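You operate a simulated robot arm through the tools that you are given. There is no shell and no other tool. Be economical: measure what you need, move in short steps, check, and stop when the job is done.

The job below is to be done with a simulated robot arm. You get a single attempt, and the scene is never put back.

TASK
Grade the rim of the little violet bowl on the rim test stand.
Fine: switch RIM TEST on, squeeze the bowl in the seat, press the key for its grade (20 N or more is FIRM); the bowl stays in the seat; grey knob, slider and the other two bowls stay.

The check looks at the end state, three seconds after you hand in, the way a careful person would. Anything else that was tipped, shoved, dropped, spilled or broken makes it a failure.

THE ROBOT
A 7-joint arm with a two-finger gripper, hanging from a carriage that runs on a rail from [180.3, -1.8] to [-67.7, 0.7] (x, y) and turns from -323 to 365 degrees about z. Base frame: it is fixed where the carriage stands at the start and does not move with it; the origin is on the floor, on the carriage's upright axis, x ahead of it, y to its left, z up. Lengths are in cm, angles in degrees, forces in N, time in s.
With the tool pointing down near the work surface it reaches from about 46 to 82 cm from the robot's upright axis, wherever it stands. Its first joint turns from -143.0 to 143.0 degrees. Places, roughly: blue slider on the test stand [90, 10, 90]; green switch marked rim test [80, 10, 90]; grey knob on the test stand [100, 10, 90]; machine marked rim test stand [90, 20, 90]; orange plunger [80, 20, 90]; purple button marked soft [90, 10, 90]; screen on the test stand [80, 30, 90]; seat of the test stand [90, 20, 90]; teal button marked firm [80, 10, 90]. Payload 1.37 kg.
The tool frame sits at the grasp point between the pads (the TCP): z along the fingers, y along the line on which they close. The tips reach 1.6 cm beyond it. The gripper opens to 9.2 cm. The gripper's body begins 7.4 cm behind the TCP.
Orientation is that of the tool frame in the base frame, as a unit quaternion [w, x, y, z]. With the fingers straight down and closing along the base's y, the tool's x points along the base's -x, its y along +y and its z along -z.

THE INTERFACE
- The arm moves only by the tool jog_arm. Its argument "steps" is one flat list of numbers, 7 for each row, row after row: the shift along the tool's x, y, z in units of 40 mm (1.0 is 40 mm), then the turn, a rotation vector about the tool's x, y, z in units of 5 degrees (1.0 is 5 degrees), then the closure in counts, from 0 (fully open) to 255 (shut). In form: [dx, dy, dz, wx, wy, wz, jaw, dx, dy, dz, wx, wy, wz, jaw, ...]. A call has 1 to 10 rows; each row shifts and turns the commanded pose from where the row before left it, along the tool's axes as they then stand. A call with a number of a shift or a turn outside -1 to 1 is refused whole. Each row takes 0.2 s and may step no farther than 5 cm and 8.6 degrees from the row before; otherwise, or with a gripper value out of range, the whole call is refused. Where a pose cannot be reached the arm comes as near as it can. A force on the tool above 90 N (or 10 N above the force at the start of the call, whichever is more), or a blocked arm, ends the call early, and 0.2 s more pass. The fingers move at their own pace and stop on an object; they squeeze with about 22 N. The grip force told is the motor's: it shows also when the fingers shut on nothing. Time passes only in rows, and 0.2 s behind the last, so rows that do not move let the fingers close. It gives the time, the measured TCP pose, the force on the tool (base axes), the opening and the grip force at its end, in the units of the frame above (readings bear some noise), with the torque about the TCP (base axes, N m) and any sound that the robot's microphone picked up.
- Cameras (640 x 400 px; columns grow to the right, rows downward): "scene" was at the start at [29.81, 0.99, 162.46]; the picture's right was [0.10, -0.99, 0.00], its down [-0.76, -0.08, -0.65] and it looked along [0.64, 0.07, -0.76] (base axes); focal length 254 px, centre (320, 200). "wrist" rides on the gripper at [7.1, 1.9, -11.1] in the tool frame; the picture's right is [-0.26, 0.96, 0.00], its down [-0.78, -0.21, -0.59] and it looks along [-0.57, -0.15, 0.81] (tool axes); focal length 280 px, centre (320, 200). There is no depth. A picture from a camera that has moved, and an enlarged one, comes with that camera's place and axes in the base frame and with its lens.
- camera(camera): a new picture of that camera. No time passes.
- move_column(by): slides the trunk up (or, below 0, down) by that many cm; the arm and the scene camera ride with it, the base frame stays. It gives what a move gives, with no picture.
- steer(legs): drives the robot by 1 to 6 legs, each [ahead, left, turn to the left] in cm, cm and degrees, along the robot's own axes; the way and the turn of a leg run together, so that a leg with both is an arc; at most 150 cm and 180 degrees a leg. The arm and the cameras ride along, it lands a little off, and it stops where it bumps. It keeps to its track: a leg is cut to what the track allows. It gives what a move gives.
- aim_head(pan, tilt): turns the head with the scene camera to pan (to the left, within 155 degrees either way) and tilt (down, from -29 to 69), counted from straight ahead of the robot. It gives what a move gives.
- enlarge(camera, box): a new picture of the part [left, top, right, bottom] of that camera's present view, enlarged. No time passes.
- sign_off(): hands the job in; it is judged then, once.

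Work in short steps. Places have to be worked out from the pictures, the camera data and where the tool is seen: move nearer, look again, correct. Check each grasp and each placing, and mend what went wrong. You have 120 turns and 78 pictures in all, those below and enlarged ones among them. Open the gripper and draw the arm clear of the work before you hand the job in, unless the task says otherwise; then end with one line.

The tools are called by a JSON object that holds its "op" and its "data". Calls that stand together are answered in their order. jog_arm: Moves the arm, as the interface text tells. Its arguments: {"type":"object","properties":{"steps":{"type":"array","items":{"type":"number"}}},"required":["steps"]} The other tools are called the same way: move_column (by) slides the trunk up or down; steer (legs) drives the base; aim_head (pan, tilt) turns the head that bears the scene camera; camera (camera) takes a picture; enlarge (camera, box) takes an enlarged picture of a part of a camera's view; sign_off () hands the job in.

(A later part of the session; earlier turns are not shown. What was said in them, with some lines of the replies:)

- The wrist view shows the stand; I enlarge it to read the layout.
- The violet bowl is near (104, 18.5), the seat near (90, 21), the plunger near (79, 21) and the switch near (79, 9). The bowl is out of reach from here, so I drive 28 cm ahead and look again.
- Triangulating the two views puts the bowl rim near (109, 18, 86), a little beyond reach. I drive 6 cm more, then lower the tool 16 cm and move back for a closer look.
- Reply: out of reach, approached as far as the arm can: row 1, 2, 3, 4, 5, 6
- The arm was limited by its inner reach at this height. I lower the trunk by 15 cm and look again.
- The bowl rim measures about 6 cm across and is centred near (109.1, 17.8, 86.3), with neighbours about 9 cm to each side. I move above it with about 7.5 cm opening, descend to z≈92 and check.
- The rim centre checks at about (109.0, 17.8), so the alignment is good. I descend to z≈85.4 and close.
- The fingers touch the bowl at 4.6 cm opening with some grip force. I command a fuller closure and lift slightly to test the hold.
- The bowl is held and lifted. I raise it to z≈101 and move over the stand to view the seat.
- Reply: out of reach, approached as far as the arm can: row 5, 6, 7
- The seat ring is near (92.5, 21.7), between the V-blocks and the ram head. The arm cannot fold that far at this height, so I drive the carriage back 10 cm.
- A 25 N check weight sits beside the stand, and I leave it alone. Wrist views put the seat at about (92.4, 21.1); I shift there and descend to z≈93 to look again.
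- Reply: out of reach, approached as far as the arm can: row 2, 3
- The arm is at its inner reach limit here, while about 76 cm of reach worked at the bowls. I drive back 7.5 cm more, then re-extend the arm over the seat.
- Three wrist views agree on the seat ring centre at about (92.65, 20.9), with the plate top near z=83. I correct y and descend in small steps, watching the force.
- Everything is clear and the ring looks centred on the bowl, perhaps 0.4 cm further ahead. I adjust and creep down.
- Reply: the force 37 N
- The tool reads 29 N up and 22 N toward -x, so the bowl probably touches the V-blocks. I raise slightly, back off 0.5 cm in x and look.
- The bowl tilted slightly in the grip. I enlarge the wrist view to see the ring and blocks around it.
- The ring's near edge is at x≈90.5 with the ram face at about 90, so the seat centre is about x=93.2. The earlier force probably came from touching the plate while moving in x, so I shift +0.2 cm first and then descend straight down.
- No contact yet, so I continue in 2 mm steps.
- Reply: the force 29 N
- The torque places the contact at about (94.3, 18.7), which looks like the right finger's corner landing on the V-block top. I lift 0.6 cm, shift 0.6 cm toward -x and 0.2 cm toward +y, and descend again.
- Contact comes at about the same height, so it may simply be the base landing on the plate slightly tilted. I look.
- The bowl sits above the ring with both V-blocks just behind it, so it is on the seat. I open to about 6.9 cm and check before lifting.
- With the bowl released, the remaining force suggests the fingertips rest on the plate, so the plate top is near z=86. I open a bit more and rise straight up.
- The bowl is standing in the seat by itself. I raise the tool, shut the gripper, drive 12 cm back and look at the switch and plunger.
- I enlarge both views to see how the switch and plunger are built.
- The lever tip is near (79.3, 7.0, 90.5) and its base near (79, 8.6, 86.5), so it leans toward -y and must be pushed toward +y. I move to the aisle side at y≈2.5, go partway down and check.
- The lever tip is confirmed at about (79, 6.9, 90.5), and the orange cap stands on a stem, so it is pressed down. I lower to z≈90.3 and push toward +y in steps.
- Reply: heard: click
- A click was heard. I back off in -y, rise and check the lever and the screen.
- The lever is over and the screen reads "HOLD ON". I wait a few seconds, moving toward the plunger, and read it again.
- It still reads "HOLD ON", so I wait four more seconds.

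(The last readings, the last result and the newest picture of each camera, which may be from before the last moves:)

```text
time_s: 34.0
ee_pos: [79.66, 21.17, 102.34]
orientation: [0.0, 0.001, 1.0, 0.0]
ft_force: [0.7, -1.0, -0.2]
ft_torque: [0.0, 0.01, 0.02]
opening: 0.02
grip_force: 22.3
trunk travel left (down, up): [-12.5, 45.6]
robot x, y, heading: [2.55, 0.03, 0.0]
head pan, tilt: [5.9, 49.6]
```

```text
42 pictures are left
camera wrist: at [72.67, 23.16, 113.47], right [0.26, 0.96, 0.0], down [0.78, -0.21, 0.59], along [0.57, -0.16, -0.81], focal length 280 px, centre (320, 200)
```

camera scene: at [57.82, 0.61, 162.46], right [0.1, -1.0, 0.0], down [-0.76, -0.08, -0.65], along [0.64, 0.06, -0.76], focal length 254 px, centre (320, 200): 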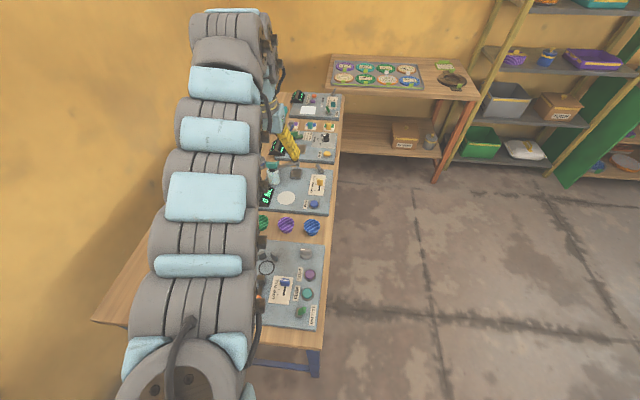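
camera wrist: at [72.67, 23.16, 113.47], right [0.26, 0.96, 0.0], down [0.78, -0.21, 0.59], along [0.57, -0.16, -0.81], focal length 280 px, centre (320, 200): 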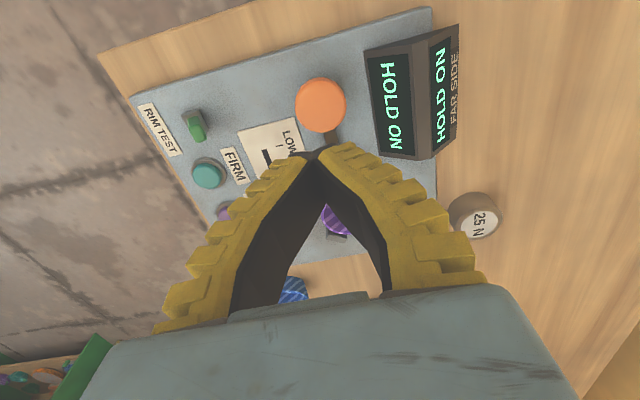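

Still "HOLD ON". Waiting costs little, so I give it about six more seconds before touching the plunger.

{"op": "jog_arm", "data": {"steps": [0, 0, 0, 0, 0, 0, 255, 0, 0, 0, 0, 0, 0, 255, 0, 0, 0, 0, 0, 0, 255, 0, 0, 0, 0, 0, 0, 255, 0, 0, 0, 0, 0, 0, 255, 0, 0, 0, 0, 0, 0, 255, 0, 0, 0, 0, 0, 0, 255, 0, 0, 0, 0, 0, 0, 255, 0, 0, 0, 0, 0, 0, 255, 0, 0, 0, 0, 0, 0, 255]}}

{"op": "jog_arm", "data": {"steps": [0, 0, 0, 0, 0, 0, 255, 0, 0, 0, 0, 0, 0, 255, 0, 0, 0, 0, 0, 0, 255, 0, 0, 0, 0, 0, 0, 255, 0, 0, 0, 0, 0, 0, 255, 0, 0, 0, 0, 0, 0, 255, 0, 0, 0, 0, 0, 0, 255, 0, 0, 0, 0, 0, 0, 255, 0, 0, 0, 0, 0, 0, 255, 0, 0, 0, 0, 0, 0, 255]}}

{"op": "jog_arm", "data": {"steps": [0, 0, 0, 0, 0, 0, 255, 0, 0, 0, 0, 0, 0, 255, 0, 0, 0, 0, 0, 0, 255, 0, 0, 0, 0, 0, 0, 255, 0, 0, 0, 0, 0, 0, 255, 0, 0, 0, 0, 0, 0, 255, 0, 0, 0, 0, 0, 0, 255, 0, 0, 0, 0, 0, 0, 255, 0, 0, 0, 0, 0, 0, 255, 0, 0, 0, 0, 0, 0, 255]}}

{"op": "camera", "data": {"camera": "wrist"}}

```text
time_s: 36.2
ee_pos: [79.79, 21.29, 102.51]
orientation: [-0.001, 0.0, 1.0, 0.0]
ft_force: [-0.1, -0.6, 0.1]
ft_torque: [0.0, 0.01, -0.01]
opening: 0.0
grip_force: 21.8
trunk travel left (down, up): [-12.5, 45.6]
robot x, y, heading: [2.41, 0.14, -0.4]
head pan, tilt: [5.9, 49.6]
```

```text
time_s: 38.4
ee_pos: [79.66, 21.26, 102.37]
orientation: [-0.001, 0.002, 1.0, 0.0]
ft_force: [0.2, 0.2, -0.2]
ft_torque: [-0.02, -0.01, 0.0]
opening: 0.02
grip_force: 22.6
trunk travel left (down, up): [-12.5, 45.6]
robot x, y, heading: [2.41, -0.26, -0.0]
head pan, tilt: [5.9, 49.6]
```

```text
time_s: 40.6
ee_pos: [79.72, 21.27, 102.31]
orientation: [-0.001, 0.0, 1.0, 0.0]
ft_force: [0.3, 0.4, 0.2]
ft_torque: [0.0, 0.01, -0.01]
opening: 0.0
grip_force: 22.3
trunk travel left (down, up): [-12.5, 45.6]
robot x, y, heading: [2.24, -0.32, -0.1]
head pan, tilt: [5.9, 49.6]
```

```text
41 pictures are left
camera wrist: at [72.67, 23.16, 113.47], right [0.26, 0.96, 0.0], down [0.78, -0.21, 0.59], along [0.57, -0.16, -0.81], focal length 280 px, centre (320, 200)
```

wrist: 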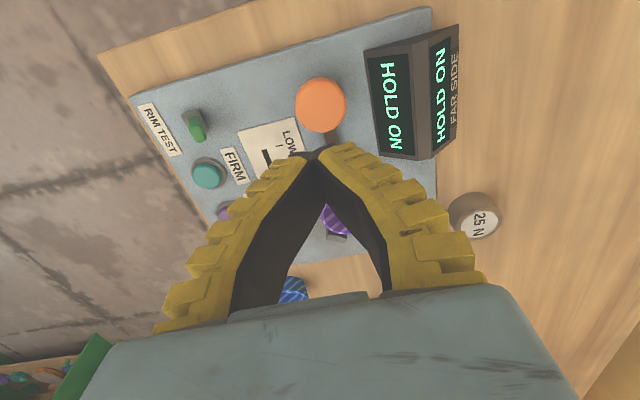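

I wait another 13 s in case this is a long warm-up.

{"op": "jog_arm", "data": {"steps": [0, 0, 0, 0, 0, 0, 255, 0, 0, 0, 0, 0, 0, 255, 0, 0, 0, 0, 0, 0, 255, 0, 0, 0, 0, 0, 0, 255, 0, 0, 0, 0, 0, 0, 255, 0, 0, 0, 0, 0, 0, 255, 0, 0, 0, 0, 0, 0, 255, 0, 0, 0, 0, 0, 0, 255, 0, 0, 0, 0, 0, 0, 255, 0, 0, 0, 0, 0, 0, 255]}}

{"op": "jog_arm", "data": {"steps": [0, 0, 0, 0, 0, 0, 255, 0, 0, 0, 0, 0, 0, 255, 0, 0, 0, 0, 0, 0, 255, 0, 0, 0, 0, 0, 0, 255, 0, 0, 0, 0, 0, 0, 255, 0, 0, 0, 0, 0, 0, 255, 0, 0, 0, 0, 0, 0, 255, 0, 0, 0, 0, 0, 0, 255, 0, 0, 0, 0, 0, 0, 255, 0, 0, 0, 0, 0, 0, 255]}}

{"op": "jog_arm", "data": {"steps": [0, 0, 0, 0, 0, 0, 255, 0, 0, 0, 0, 0, 0, 255, 0, 0, 0, 0, 0, 0, 255, 0, 0, 0, 0, 0, 0, 255, 0, 0, 0, 0, 0, 0, 255, 0, 0, 0, 0, 0, 0, 255, 0, 0, 0, 0, 0, 0, 255, 0, 0, 0, 0, 0, 0, 255, 0, 0, 0, 0, 0, 0, 255, 0, 0, 0, 0, 0, 0, 255]}}

{"op": "jog_arm", "data": {"steps": [0, 0, 0, 0, 0, 0, 255, 0, 0, 0, 0, 0, 0, 255, 0, 0, 0, 0, 0, 0, 255, 0, 0, 0, 0, 0, 0, 255, 0, 0, 0, 0, 0, 0, 255, 0, 0, 0, 0, 0, 0, 255, 0, 0, 0, 0, 0, 0, 255, 0, 0, 0, 0, 0, 0, 255, 0, 0, 0, 0, 0, 0, 255, 0, 0, 0, 0, 0, 0, 255]}}

{"op": "jog_arm", "data": {"steps": [0, 0, 0, 0, 0, 0, 255, 0, 0, 0, 0, 0, 0, 255, 0, 0, 0, 0, 0, 0, 255, 0, 0, 0, 0, 0, 0, 255, 0, 0, 0, 0, 0, 0, 255, 0, 0, 0, 0, 0, 0, 255, 0, 0, 0, 0, 0, 0, 255, 0, 0, 0, 0, 0, 0, 255, 0, 0, 0, 0, 0, 0, 255, 0, 0, 0, 0, 0, 0, 255]}}

{"op": "jog_arm", "data": {"steps": [0, 0, 0, 0, 0, 0, 255, 0, 0, 0, 0, 0, 0, 255, 0, 0, 0, 0, 0, 0, 255, 0, 0, 0, 0, 0, 0, 255, 0, 0, 0, 0, 0, 0, 255, 0, 0, 0, 0, 0, 0, 255, 0, 0, 0, 0, 0, 0, 255, 0, 0, 0, 0, 0, 0, 255, 0, 0, 0, 0, 0, 0, 255, 0, 0, 0, 0, 0, 0, 255]}}

{"op": "camera", "data": {"camera": "wrist"}}

```text
time_s: 42.8
ee_pos: [79.71, 21.23, 102.36]
orientation: [-0.001, 0.0, 1.0, 0.0]
ft_force: [-0.2, 0.0, 0.2]
ft_torque: [0.0, 0.0, -0.04]
opening: 0.01
grip_force: 22.2
trunk travel left (down, up): [-12.5, 45.6]
robot x, y, heading: [2.5, 0.2, 0.0]
head pan, tilt: [5.9, 49.6]
```

```text
time_s: 45.0
ee_pos: [79.76, 21.25, 102.44]
orientation: [-0.002, 0.001, 1.0, 0.001]
ft_force: [0.8, 0.7, -0.4]
ft_torque: [0.0, -0.02, -0.02]
opening: 0.02
grip_force: 21.9
trunk travel left (down, up): [-12.5, 45.6]
robot x, y, heading: [2.28, -0.17, 0.3]
head pan, tilt: [5.9, 49.6]
```

```text
time_s: 47.2
ee_pos: [79.65, 21.22, 102.39]
orientation: [-0.001, 0.0, 1.0, 0.0]
ft_force: [0.3, -0.4, -0.6]
ft_torque: [-0.01, -0.02, -0.02]
opening: 0.03
grip_force: 21.7
trunk travel left (down, up): [-12.5, 45.6]
robot x, y, heading: [2.6, 0.18, -0.1]
head pan, tilt: [5.9, 49.6]
```

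```text
time_s: 49.4
ee_pos: [79.73, 21.24, 102.32]
orientation: [-0.001, 0.001, 1.0, 0.001]
ft_force: [0.6, -0.9, 0.2]
ft_torque: [-0.02, 0.03, 0.02]
opening: 0.01
grip_force: 22.2
trunk travel left (down, up): [-12.5, 45.6]
robot x, y, heading: [2.3, 0.28, -0.2]
head pan, tilt: [5.9, 49.6]
```

```text
time_s: 51.6
ee_pos: [79.66, 21.21, 102.43]
orientation: [-0.001, 0.0, 1.0, 0.0]
ft_force: [-1.0, -0.3, -0.3]
ft_torque: [0.02, -0.03, 0.02]
opening: 0.01
grip_force: 21.5
trunk travel left (down, up): [-12.5, 45.6]
robot x, y, heading: [2.13, -0.04, -0.3]
head pan, tilt: [5.9, 49.6]
```

```text
time_s: 53.8
ee_pos: [79.69, 21.28, 102.47]
orientation: [-0.001, 0.001, 1.0, 0.0]
ft_force: [0.9, 0.2, 0.8]
ft_torque: [0.01, -0.02, -0.03]
opening: 0.0
grip_force: 22.2
trunk travel left (down, up): [-12.5, 45.6]
robot x, y, heading: [2.18, -0.12, -0.2]
head pan, tilt: [5.9, 49.6]
```

```text
40 pictures are left
camera wrist: at [72.67, 23.16, 113.47], right [0.26, 0.96, 0.0], down [0.78, -0.21, 0.59], along [0.57, -0.16, -0.81], focal length 280 px, centre (320, 200)
```

wrist: 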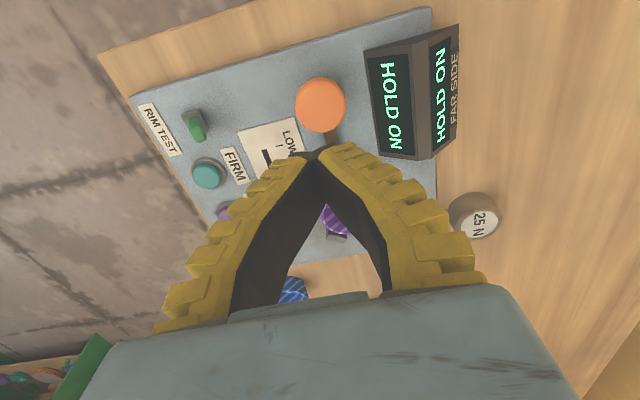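

"HOLD ON" seems to be an instruction to keep the plunger held. The cap is at about (79.7, 21.2) with its top near z≈89.5, directly under the tool, so I descend toward it.

{"op": "jog_arm", "data": {"steps": [0, 0, 1, 0, 0, 0, 255, 0, 0, 1, 0, 0, 0, 255, 0, 0, 0.35, 0, 0, 0, 255]}}

{"op": "camera", "data": {"camera": "wrist"}}

```text
time_s: 54.6
ee_pos: [79.65, 21.24, 92.97]
orientation: [0.0, 0.002, 1.0, 0.0]
ft_force: [-0.4, 1.1, -1.1]
ft_torque: [0.02, 0.01, 0.01]
opening: 0.0
grip_force: 22.2
trunk travel left (down, up): [-12.5, 45.6]
robot x, y, heading: [2.29, -0.07, -0.2]
head pan, tilt: [5.9, 49.6]
```

```text
39 pictures are left
camera wrist: at [72.57, 23.22, 104.03], right [0.26, 0.96, 0.0], down [0.78, -0.21, 0.59], along [0.57, -0.16, -0.81], focal length 280 px, centre (320, 200)
```

wrist: 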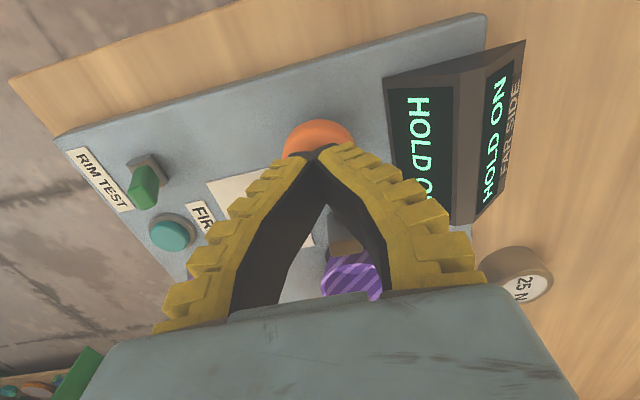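

The tool is over the cap and the screen stays in view. I press down gradually.

{"op": "jog_arm", "data": {"steps": [0, 0, 0.25, 0, 0, 0, 255, 0, 0, 0.15, 0, 0, 0, 255, 0, 0, 0.12, 0, 0, 0, 255]}}

{"op": "jog_arm", "data": {"steps": [0, 0, 0.1, 0, 0, 0, 255, 0, 0, 0.1, 0, 0, 0, 255]}}

{"op": "camera", "data": {"camera": "wrist"}}

```text
time_s: 55.4
ee_pos: [79.75, 21.15, 90.93]
orientation: [0.0, 0.001, 1.0, 0.0]
ft_force: [-0.5, 0.4, 2.3]
ft_torque: [0.0, 0.02, 0.0]
opening: 0.62
grip_force: 27.8
trunk travel left (down, up): [-12.5, 45.6]
robot x, y, heading: [2.41, -0.12, -0.0]
head pan, tilt: [5.9, 49.6]
```

```text
time_s: 56.0
ee_pos: [79.72, 21.14, 90.16]
orientation: [0.0, 0.002, 1.0, -0.001]
ft_force: [-1.2, 1.0, 3.1]
ft_torque: [0.01, 0.01, 0.03]
opening: 0.6
grip_force: 27.9
trunk travel left (down, up): [-12.5, 45.6]
robot x, y, heading: [2.05, 0.18, -0.2]
head pan, tilt: [5.9, 49.6]
heard: click
```

```text
38 pictures are left
camera wrist: at [72.59, 23.08, 101.21], right [0.27, 0.96, 0.0], down [0.78, -0.21, 0.59], along [0.57, -0.16, -0.81], focal length 280 px, centre (320, 200)
```

wrist: 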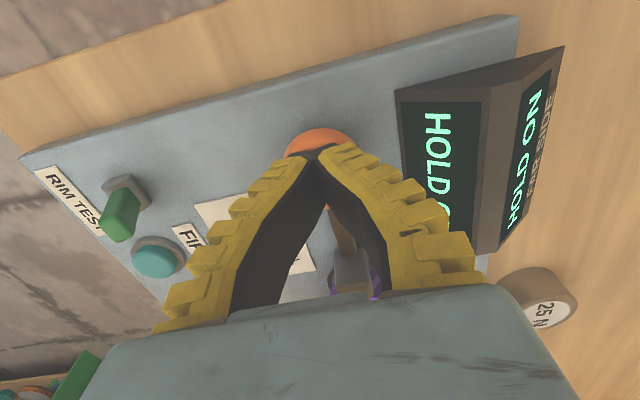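

A click at about 3 N, and the ram has advanced toward the bowl. I hold and look at the screen again.

{"op": "jog_arm", "data": {"steps": [0, 0, 0, 0, 0, 0, 255, 0, 0, 0, 0, 0, 0, 255, 0, 0, 0, 0, 0, 0, 255, 0, 0, 0, 0, 0, 0, 255, 0, 0, 0, 0, 0, 0, 255, 0, 0, 0, 0, 0, 0, 255]}}

{"op": "camera", "data": {"camera": "wrist"}}

```text
time_s: 57.4
ee_pos: [79.77, 21.08, 90.05]
orientation: [0.0, 0.001, 1.0, 0.0]
ft_force: [-1.0, 0.0, 3.9]
ft_torque: [0.02, -0.02, 0.02]
opening: 0.58
grip_force: 27.9
trunk travel left (down, up): [-12.5, 45.6]
robot x, y, heading: [2.32, -0.29, -0.2]
head pan, tilt: [5.9, 49.6]
```

```text
37 pictures are left
camera wrist: at [72.6, 23.08, 101.2], right [0.26, 0.96, 0.0], down [0.78, -0.21, 0.59], along [0.57, -0.16, -0.81], focal length 280 px, centre (320, 200)
```

wrist: 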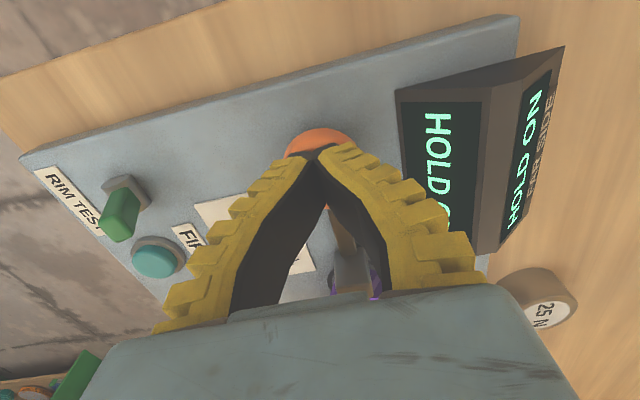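

No change yet. I press 0.6 cm deeper and hold.

{"op": "jog_arm", "data": {"steps": [0, 0, 0.08, 0, 0, 0, 255, 0, 0, 0.07, 0, 0, 0, 255, 0, 0, 0, 0, 0, 0, 255]}}

{"op": "jog_arm", "data": {"steps": [0, 0, 0, 0, 0, 0, 255, 0, 0, 0, 0, 0, 0, 255, 0, 0, 0, 0, 0, 0, 255, 0, 0, 0, 0, 0, 0, 255, 0, 0, 0, 0, 0, 0, 255, 0, 0, 0, 0, 0, 0, 255]}}

{"op": "camera", "data": {"camera": "wrist"}}

```text
time_s: 58.2
ee_pos: [79.83, 21.26, 89.68]
orientation: [0.001, 0.001, 1.0, 0.0]
ft_force: [-8.1, -2.2, 25.9]
ft_torque: [-0.02, 0.09, 0.0]
opening: 0.61
grip_force: 28.0
trunk travel left (down, up): [-12.5, 45.6]
robot x, y, heading: [2.01, 0.06, -0.1]
head pan, tilt: [5.9, 49.6]
```

```text
time_s: 59.6
ee_pos: [79.85, 21.29, 89.73]
orientation: [0.0, 0.001, 1.0, 0.0]
ft_force: [-6.7, -1.7, 26.6]
ft_torque: [-0.01, 0.09, -0.06]
opening: 0.58
grip_force: 28.5
trunk travel left (down, up): [-12.5, 45.6]
robot x, y, heading: [2.52, -0.06, -0.5]
head pan, tilt: [5.9, 49.6]
```

```text
36 pictures are left
camera wrist: at [72.75, 23.15, 100.75], right [0.26, 0.96, 0.0], down [0.78, -0.21, 0.59], along [0.57, -0.16, -0.81], focal length 280 px, centre (320, 200)
```

wrist: 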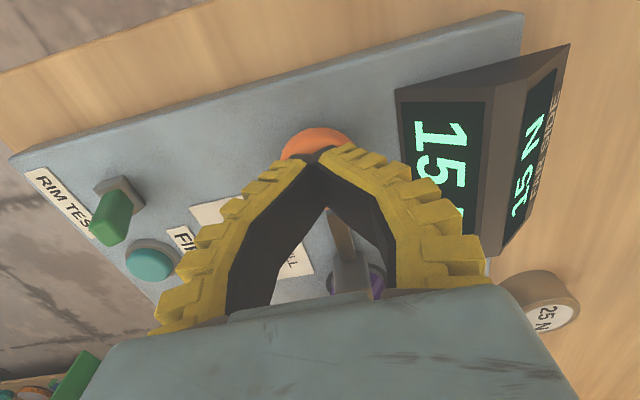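

The screen now shows a reading starting with 15. I enlarge it, hold longer and read again.

{"op": "enlarge", "data": {"camera": "wrist", "box": [390, 30, 580, 270]}}

{"op": "jog_arm", "data": {"steps": [0, 0, 0, 0, 0, 0, 255, 0, 0, 0, 0, 0, 0, 255, 0, 0, 0, 0, 0, 0, 255, 0, 0, 0, 0, 0, 0, 255, 0, 0, 0, 0, 0, 0, 255, 0, 0, 0, 0, 0, 0, 255, 0, 0, 0, 0, 0, 0, 255, 0, 0, 0, 0, 0, 0, 255]}}

{"op": "enlarge", "data": {"camera": "wrist", "box": [390, 30, 580, 270]}}

```text
1.67 times, centred on (485, 150) of wrist
camera zoom: at [72.75, 23.15, 100.75], right [0.26, 0.96, 0.0], down [0.78, -0.21, 0.59], along [0.57, -0.16, -0.81], focal length 467 px, centre (45, 283)
```

zoom: 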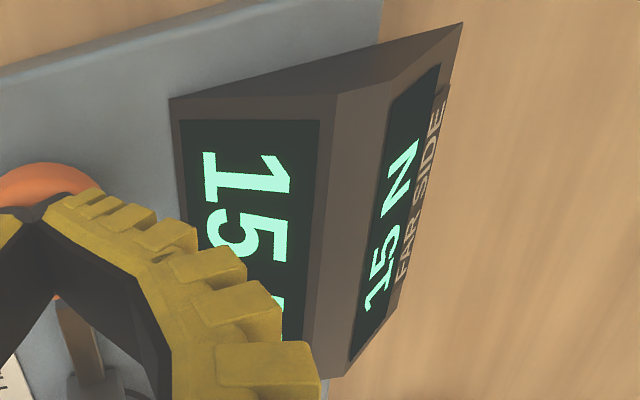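

```text
time_s: 61.4
ee_pos: [79.71, 21.17, 89.82]
orientation: [0.0, 0.0, 1.0, 0.0]
ft_force: [-6.4, -0.3, 25.8]
ft_torque: [-0.02, 0.1, 0.04]
opening: 0.6
grip_force: 27.5
trunk travel left (down, up): [-12.5, 45.6]
robot x, y, heading: [2.3, -0.09, -0.2]
head pan, tilt: [5.9, 49.6]
```

```text
1.67 times, centred on (485, 150) of wrist
camera zoom: at [72.76, 23.15, 100.75], right [0.26, 0.96, 0.0], down [0.78, -0.21, 0.59], along [0.57, -0.16, -0.81], focal length 467 px, centre (45, 283)
```

zoom: 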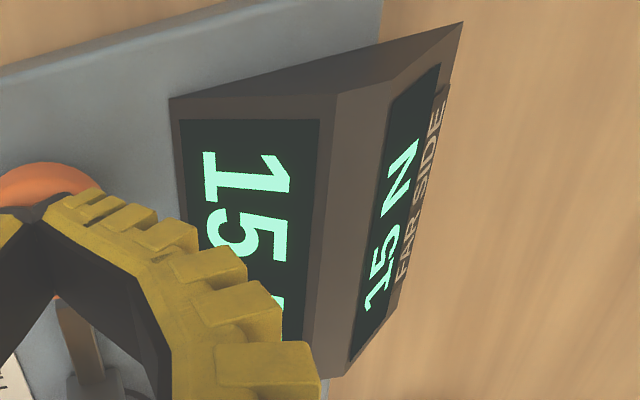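

It is steady at 15 N. I press slightly harder to see whether this is a full squeeze.

{"op": "jog_arm", "data": {"steps": [0, 0, 0.08, 0, 0, 0, 255, 0, 0, 0.04, 0, 0, 0, 255, 0, 0, 0, 0, 0, 0, 255, 0, 0, 0, 0, 0, 0, 255, 0, 0, 0, 0, 0, 0, 255, 0, 0, 0, 0, 0, 0, 255, 0, 0, 0, 0, 0, 0, 255, 0, 0, 0, 0, 0, 0, 255]}}

{"op": "enlarge", "data": {"camera": "wrist", "box": [260, 30, 580, 270]}}

```text
time_s: 63.2
ee_pos: [79.87, 21.14, 89.3]
orientation: [0.001, 0.002, 1.0, 0.001]
ft_force: [-20.3, -4.7, 61.1]
ft_torque: [0.0, 0.2, 0.01]
opening: 0.57
grip_force: 27.6
trunk travel left (down, up): [-12.5, 45.6]
robot x, y, heading: [2.21, -0.16, -0.2]
head pan, tilt: [5.9, 49.6]
```

```text
1.67 times, centred on (420, 150) of wrist
camera zoom: at [72.88, 23.2, 100.33], right [0.26, 0.96, 0.0], down [0.78, -0.21, 0.59], along [0.57, -0.15, -0.81], focal length 467 px, centre (153, 283)
```

zoom: 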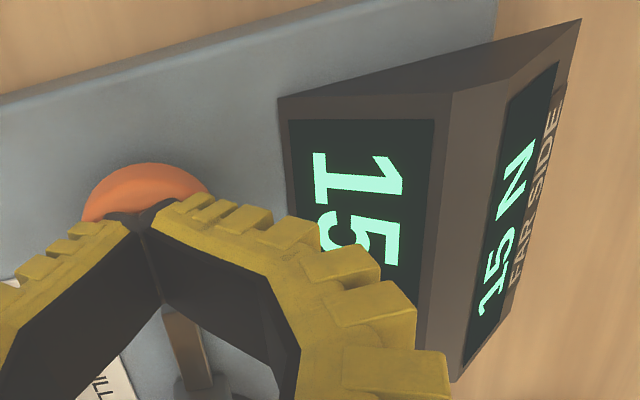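

The reading stays at 15 N whatever the press force, so the bowl grades SOFT (below 20 N). I release the plunger, rise and check the display and bowl.

{"op": "jog_arm", "data": {"steps": [0, 0, -0.2, 0, 0, 0, 255, 0, 0, -0.4, 0, 0, 0, 255, 0, 0, -0.8, 0, 0, 0, 255, 0, 0, -1, 0, 0, 0, 255, 0, 0, -0.8, 0, 0, 0, 255]}}

{"op": "camera", "data": {"camera": "wrist"}}

```text
time_s: 64.4
ee_pos: [79.7, 21.23, 101.95]
orientation: [-0.001, 0.0, 1.0, -0.001]
ft_force: [-0.8, -0.4, -0.1]
ft_torque: [0.02, 0.0, -0.02]
opening: 0.0
grip_force: 27.3
trunk travel left (down, up): [-12.5, 45.6]
robot x, y, heading: [2.63, -0.08, -0.3]
head pan, tilt: [5.9, 49.6]
```

```text
32 pictures are left
camera wrist: at [72.58, 23.09, 112.95], right [0.26, 0.96, 0.0], down [0.78, -0.21, 0.59], along [0.57, -0.16, -0.81], focal length 280 px, centre (320, 200)
```

wrist: 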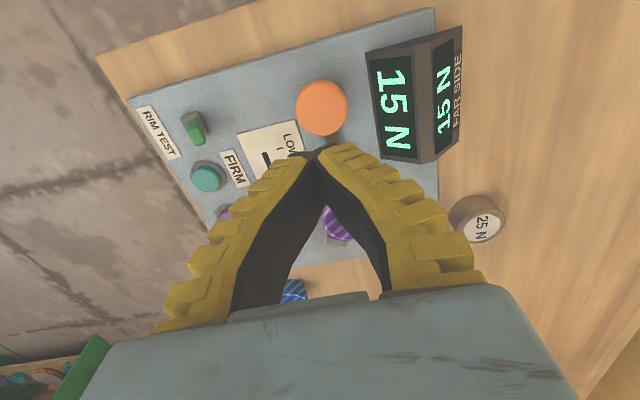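

The display holds 15 N. The SOFT key is near (90.3, 7.7), so I drive ahead 11 cm, move over it and look.

{"op": "steer", "data": {"legs": [[11, 0, 0]]}}

{"op": "camera", "data": {"camera": "wrist"}}

{"op": "jog_arm", "data": {"steps": [0, -1, 0, 0, 0, 0, 255, 0, -1, 0, 0, 0, 0, 255, 0, -1, 0, 0, 0, 0, 255, 0, -0.4, 0, 0, 0, 0, 255]}}

{"op": "camera", "data": {"camera": "wrist"}}

```text
time_s: 65.6
ee_pos: [90.5, 21.15, 101.83]
orientation: [0.0, 0.001, 1.0, 0.0]
ft_force: [0.1, 0.0, -0.1]
ft_torque: [0.05, -0.01, -0.03]
opening: 0.01
grip_force: 28.0
trunk travel left (down, up): [-12.5, 45.6]
robot x, y, heading: [12.93, -0.68, -0.1]
head pan, tilt: [5.9, 49.6]
```

```text
31 pictures are left
camera wrist: at [83.45, 23.07, 112.93], right [0.26, 0.96, 0.0], down [0.78, -0.21, 0.59], along [0.57, -0.16, -0.81], focal length 280 px, centre (320, 200)
```

wrist: 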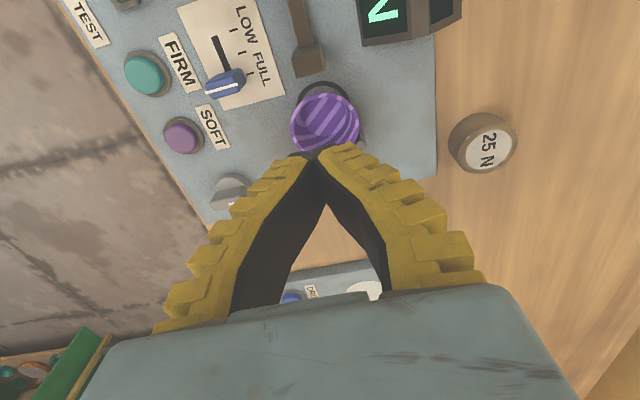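

```text
time_s: 66.6
ee_pos: [90.45, 7.48, 101.87]
orientation: [0.001, 0.0, 1.0, 0.0]
ft_force: [-0.4, 0.0, -0.7]
ft_torque: [0.02, -0.01, -0.03]
opening: 0.02
grip_force: 27.8
trunk travel left (down, up): [-12.5, 45.6]
robot x, y, heading: [13.15, 0.1, -0.1]
head pan, tilt: [5.9, 49.6]
```

```text
30 pictures are left
camera wrist: at [83.36, 9.39, 112.87], right [0.26, 0.96, 0.0], down [0.78, -0.21, 0.59], along [0.57, -0.16, -0.81], focal length 280 px, centre (320, 200)
```

wrist: 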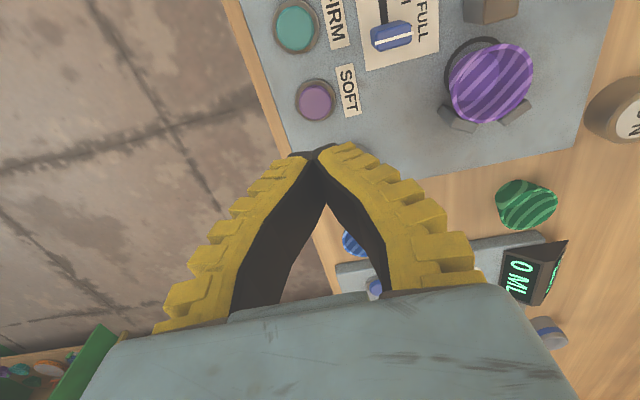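

The bowl is still seated against the V-blocks. SOFT is at about (90.55, 7.0), so I correct y and go down toward it.

{"op": "jog_arm", "data": {"steps": [0, -0.12, 0, 0, 0, 0, 255, 0, 0, 1, 0, 0, 0, 255, 0, 0, 1, 0, 0, 0, 255, 0, 0, 0.4, 0, 0, 0, 255]}}

{"op": "camera", "data": {"camera": "wrist"}}

```text
time_s: 67.6
ee_pos: [90.35, 7.04, 92.15]
orientation: [-0.001, 0.0, 1.0, -0.001]
ft_force: [-0.2, 1.0, -0.1]
ft_torque: [-0.01, 0.0, -0.02]
opening: 0.01
grip_force: 27.4
trunk travel left (down, up): [-12.5, 45.6]
robot x, y, heading: [13.05, -0.19, -0.2]
head pan, tilt: [5.9, 49.6]
```

```text
29 pictures are left
camera wrist: at [83.32, 9.0, 103.21], right [0.26, 0.96, 0.0], down [0.78, -0.21, 0.59], along [0.57, -0.16, -0.81], focal length 280 px, centre (320, 200)
```

wrist: 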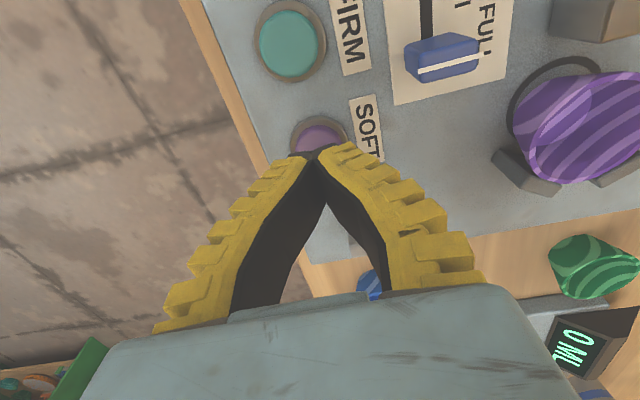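

The tool is aligned over SOFT, so I press down in small steps until it clicks.

{"op": "jog_arm", "data": {"steps": [0, 0, 0.3, 0, 0, 0, 255, 0, 0, 0.15, 0, 0, 0, 255, 0, 0, 0.1, 0, 0, 0, 255]}}

```text
time_s: 68.4
ee_pos: [90.53, 7.06, 90.12]
orientation: [0.0, 0.001, 1.0, 0.0]
ft_force: [0.3, -0.3, -0.9]
ft_torque: [0.01, -0.01, 0.0]
opening: 0.0
grip_force: 28.3
trunk travel left (down, up): [-12.5, 45.6]
robot x, y, heading: [13.3, -0.04, 0.1]
head pan, tilt: [5.9, 49.6]
```

{"op": "jog_arm", "data": {"steps": [0, 0, 0.08, 0, 0, 0, 255, 0, 0, 0.08, 0, 0, 0, 255]}}

```text
time_s: 69.0
ee_pos: [90.48, 7.12, 89.35]
orientation: [0.0, 0.001, 1.0, 0.001]
ft_force: [-0.2, -0.4, -1.0]
ft_torque: [0.01, -0.02, 0.0]
opening: 0.0
grip_force: 28.2
trunk travel left (down, up): [-12.5, 45.6]
robot x, y, heading: [13.42, -0.3, 0.0]
head pan, tilt: [5.9, 49.6]
```

No contact yet, so I keep pressing down.

{"op": "jog_arm", "data": {"steps": [0, 0, 0.08, 0, 0, 0, 255, 0, 0, 0.08, 0, 0, 0, 255]}}

```text
time_s: 69.6
ee_pos: [90.55, 7.08, 88.86]
orientation: [-0.001, 0.001, 1.0, 0.0]
ft_force: [0.3, 0.1, 0.9]
ft_torque: [0.02, 0.02, 0.02]
opening: 0.61
grip_force: 28.0
trunk travel left (down, up): [-12.5, 45.6]
robot x, y, heading: [13.35, 0.15, -0.0]
head pan, tilt: [5.9, 49.6]
```

The opening changed to 0.6 cm, which marks contact. I press a little more.

{"op": "jog_arm", "data": {"steps": [0, 0, 0.06, 0, 0, 0, 255, 0, 0, 0.04, 0, 0, 0, 255]}}

```text
time_s: 70.2
ee_pos: [90.58, 7.18, 88.44]
orientation: [0.0, 0.0, 1.0, 0.0]
ft_force: [-1.7, 1.3, 4.4]
ft_torque: [-0.03, 0.02, 0.0]
opening: 0.59
grip_force: 27.5
trunk travel left (down, up): [-12.5, 45.6]
robot x, y, heading: [13.42, -0.04, 0.1]
head pan, tilt: [5.9, 49.6]
heard: click
```

SOFT clicked. I release and rise, then check the scene.

{"op": "jog_arm", "data": {"steps": [0, 0, -0.5, 0, 0, 0, 255, 0, 0, -1, 0, 0, 0, 255, 0, 0, -1, 0, 0, 0, 255, 0, 0, -1, 0, 0, 0, 100]}}

{"op": "steer", "data": {"legs": [[-16, 0, 0]]}}

{"op": "camera", "data": {"camera": "wrist"}}

```text
time_s: 71.2
ee_pos: [90.62, 7.29, 102.42]
orientation: [0.0, -0.001, 1.0, 0.0]
ft_force: [-0.1, -0.2, 1.0]
ft_torque: [-0.01, -0.06, -0.03]
opening: 5.85
grip_force: 1.8
trunk travel left (down, up): [-12.5, 45.6]
robot x, y, heading: [12.93, -0.22, -0.3]
head pan, tilt: [5.9, 49.6]
```

```text
time_s: 72.6
ee_pos: [74.47, 7.69, 102.35]
orientation: [0.0, -0.001, 1.0, 0.0]
ft_force: [-0.1, -0.7, -0.9]
ft_torque: [0.03, -0.01, 0.0]
opening: 5.85
grip_force: 1.6
trunk travel left (down, up): [-12.5, 45.6]
robot x, y, heading: [-2.84, 0.13, -0.0]
head pan, tilt: [5.9, 49.6]
```

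```text
28 pictures are left
camera wrist: at [67.41, 9.54, 113.38], right [0.26, 0.97, 0.0], down [0.78, -0.21, 0.59], along [0.57, -0.15, -0.81], focal length 280 px, centre (320, 200)
```

wrist: 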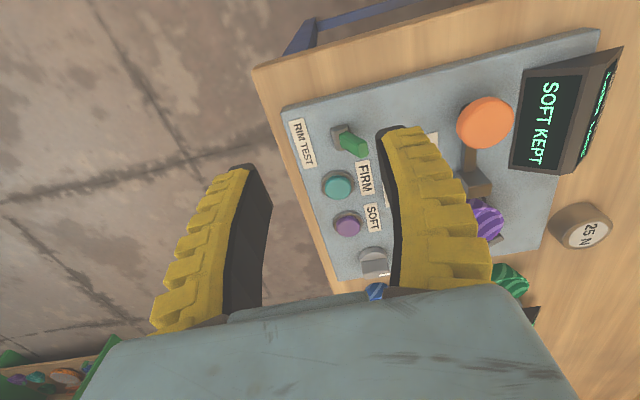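

The screen reads "SOFT KEPT". I open fully, raise the arm clear and take a last look.

{"op": "jog_arm", "data": {"steps": [0, 0, 0, 0, 0, 0, 0, 0, 0, 0, 0, 0, 0, 0]}}

{"op": "move_column", "data": {"by": 18}}

{"op": "camera", "data": {"camera": "wrist"}}

{"op": "camera", "data": {"camera": "scene"}}

```text
time_s: 73.2
ee_pos: [74.45, 7.68, 102.35]
orientation: [0.0, -0.001, 1.0, 0.0]
ft_force: [0.7, 0.5, -1.0]
ft_torque: [-0.03, -0.01, -0.01]
opening: 9.17
grip_force: 0.2
trunk travel left (down, up): [-12.5, 45.6]
robot x, y, heading: [-2.81, -0.25, -0.0]
head pan, tilt: [5.9, 49.6]
```

```text
time_s: 75.2
ee_pos: [74.63, 7.68, 120.35]
orientation: [0.0, -0.001, 1.0, 0.0]
ft_force: [0.8, 1.0, 0.0]
ft_torque: [0.03, -0.03, 0.0]
opening: 9.16
grip_force: 0.1
trunk travel left (down, up): [-30.5, 27.6]
robot x, y, heading: [-3.12, -0.51, -0.1]
head pan, tilt: [5.9, 49.6]
```

```text
27 pictures are left
camera wrist: at [67.43, 9.54, 131.38], right [0.26, 0.97, 0.0], down [0.78, -0.21, 0.59], along [0.57, -0.15, -0.81], focal length 280 px, centre (320, 200)
```

wrist: 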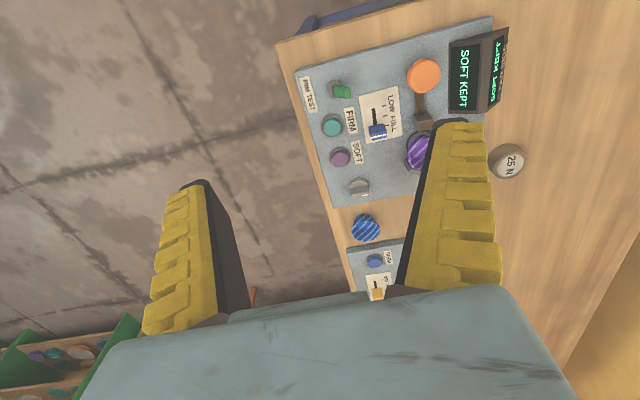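

```text
26 pictures are left
camera scene: at [27.05, 1.06, 165.46], right [0.1, -0.99, 0.0], down [-0.76, -0.08, -0.65], along [0.64, 0.07, -0.76], focal length 254 px, centre (320, 200)
```

scene: 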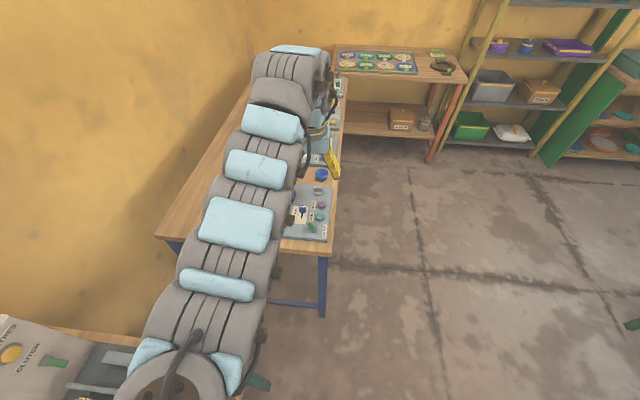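

The bowl is in the seat, the grade is kept, nothing else has been shifted and the arm is clear, so I hand in.

{"op": "sign_off", "data": {}}

```text
The job is handed in.
```

The violet bowl read 15 N (below the 20 N limit), so I pressed SOFT; the screen showed "SOFT KEPT", and the bowl is still in the seat.
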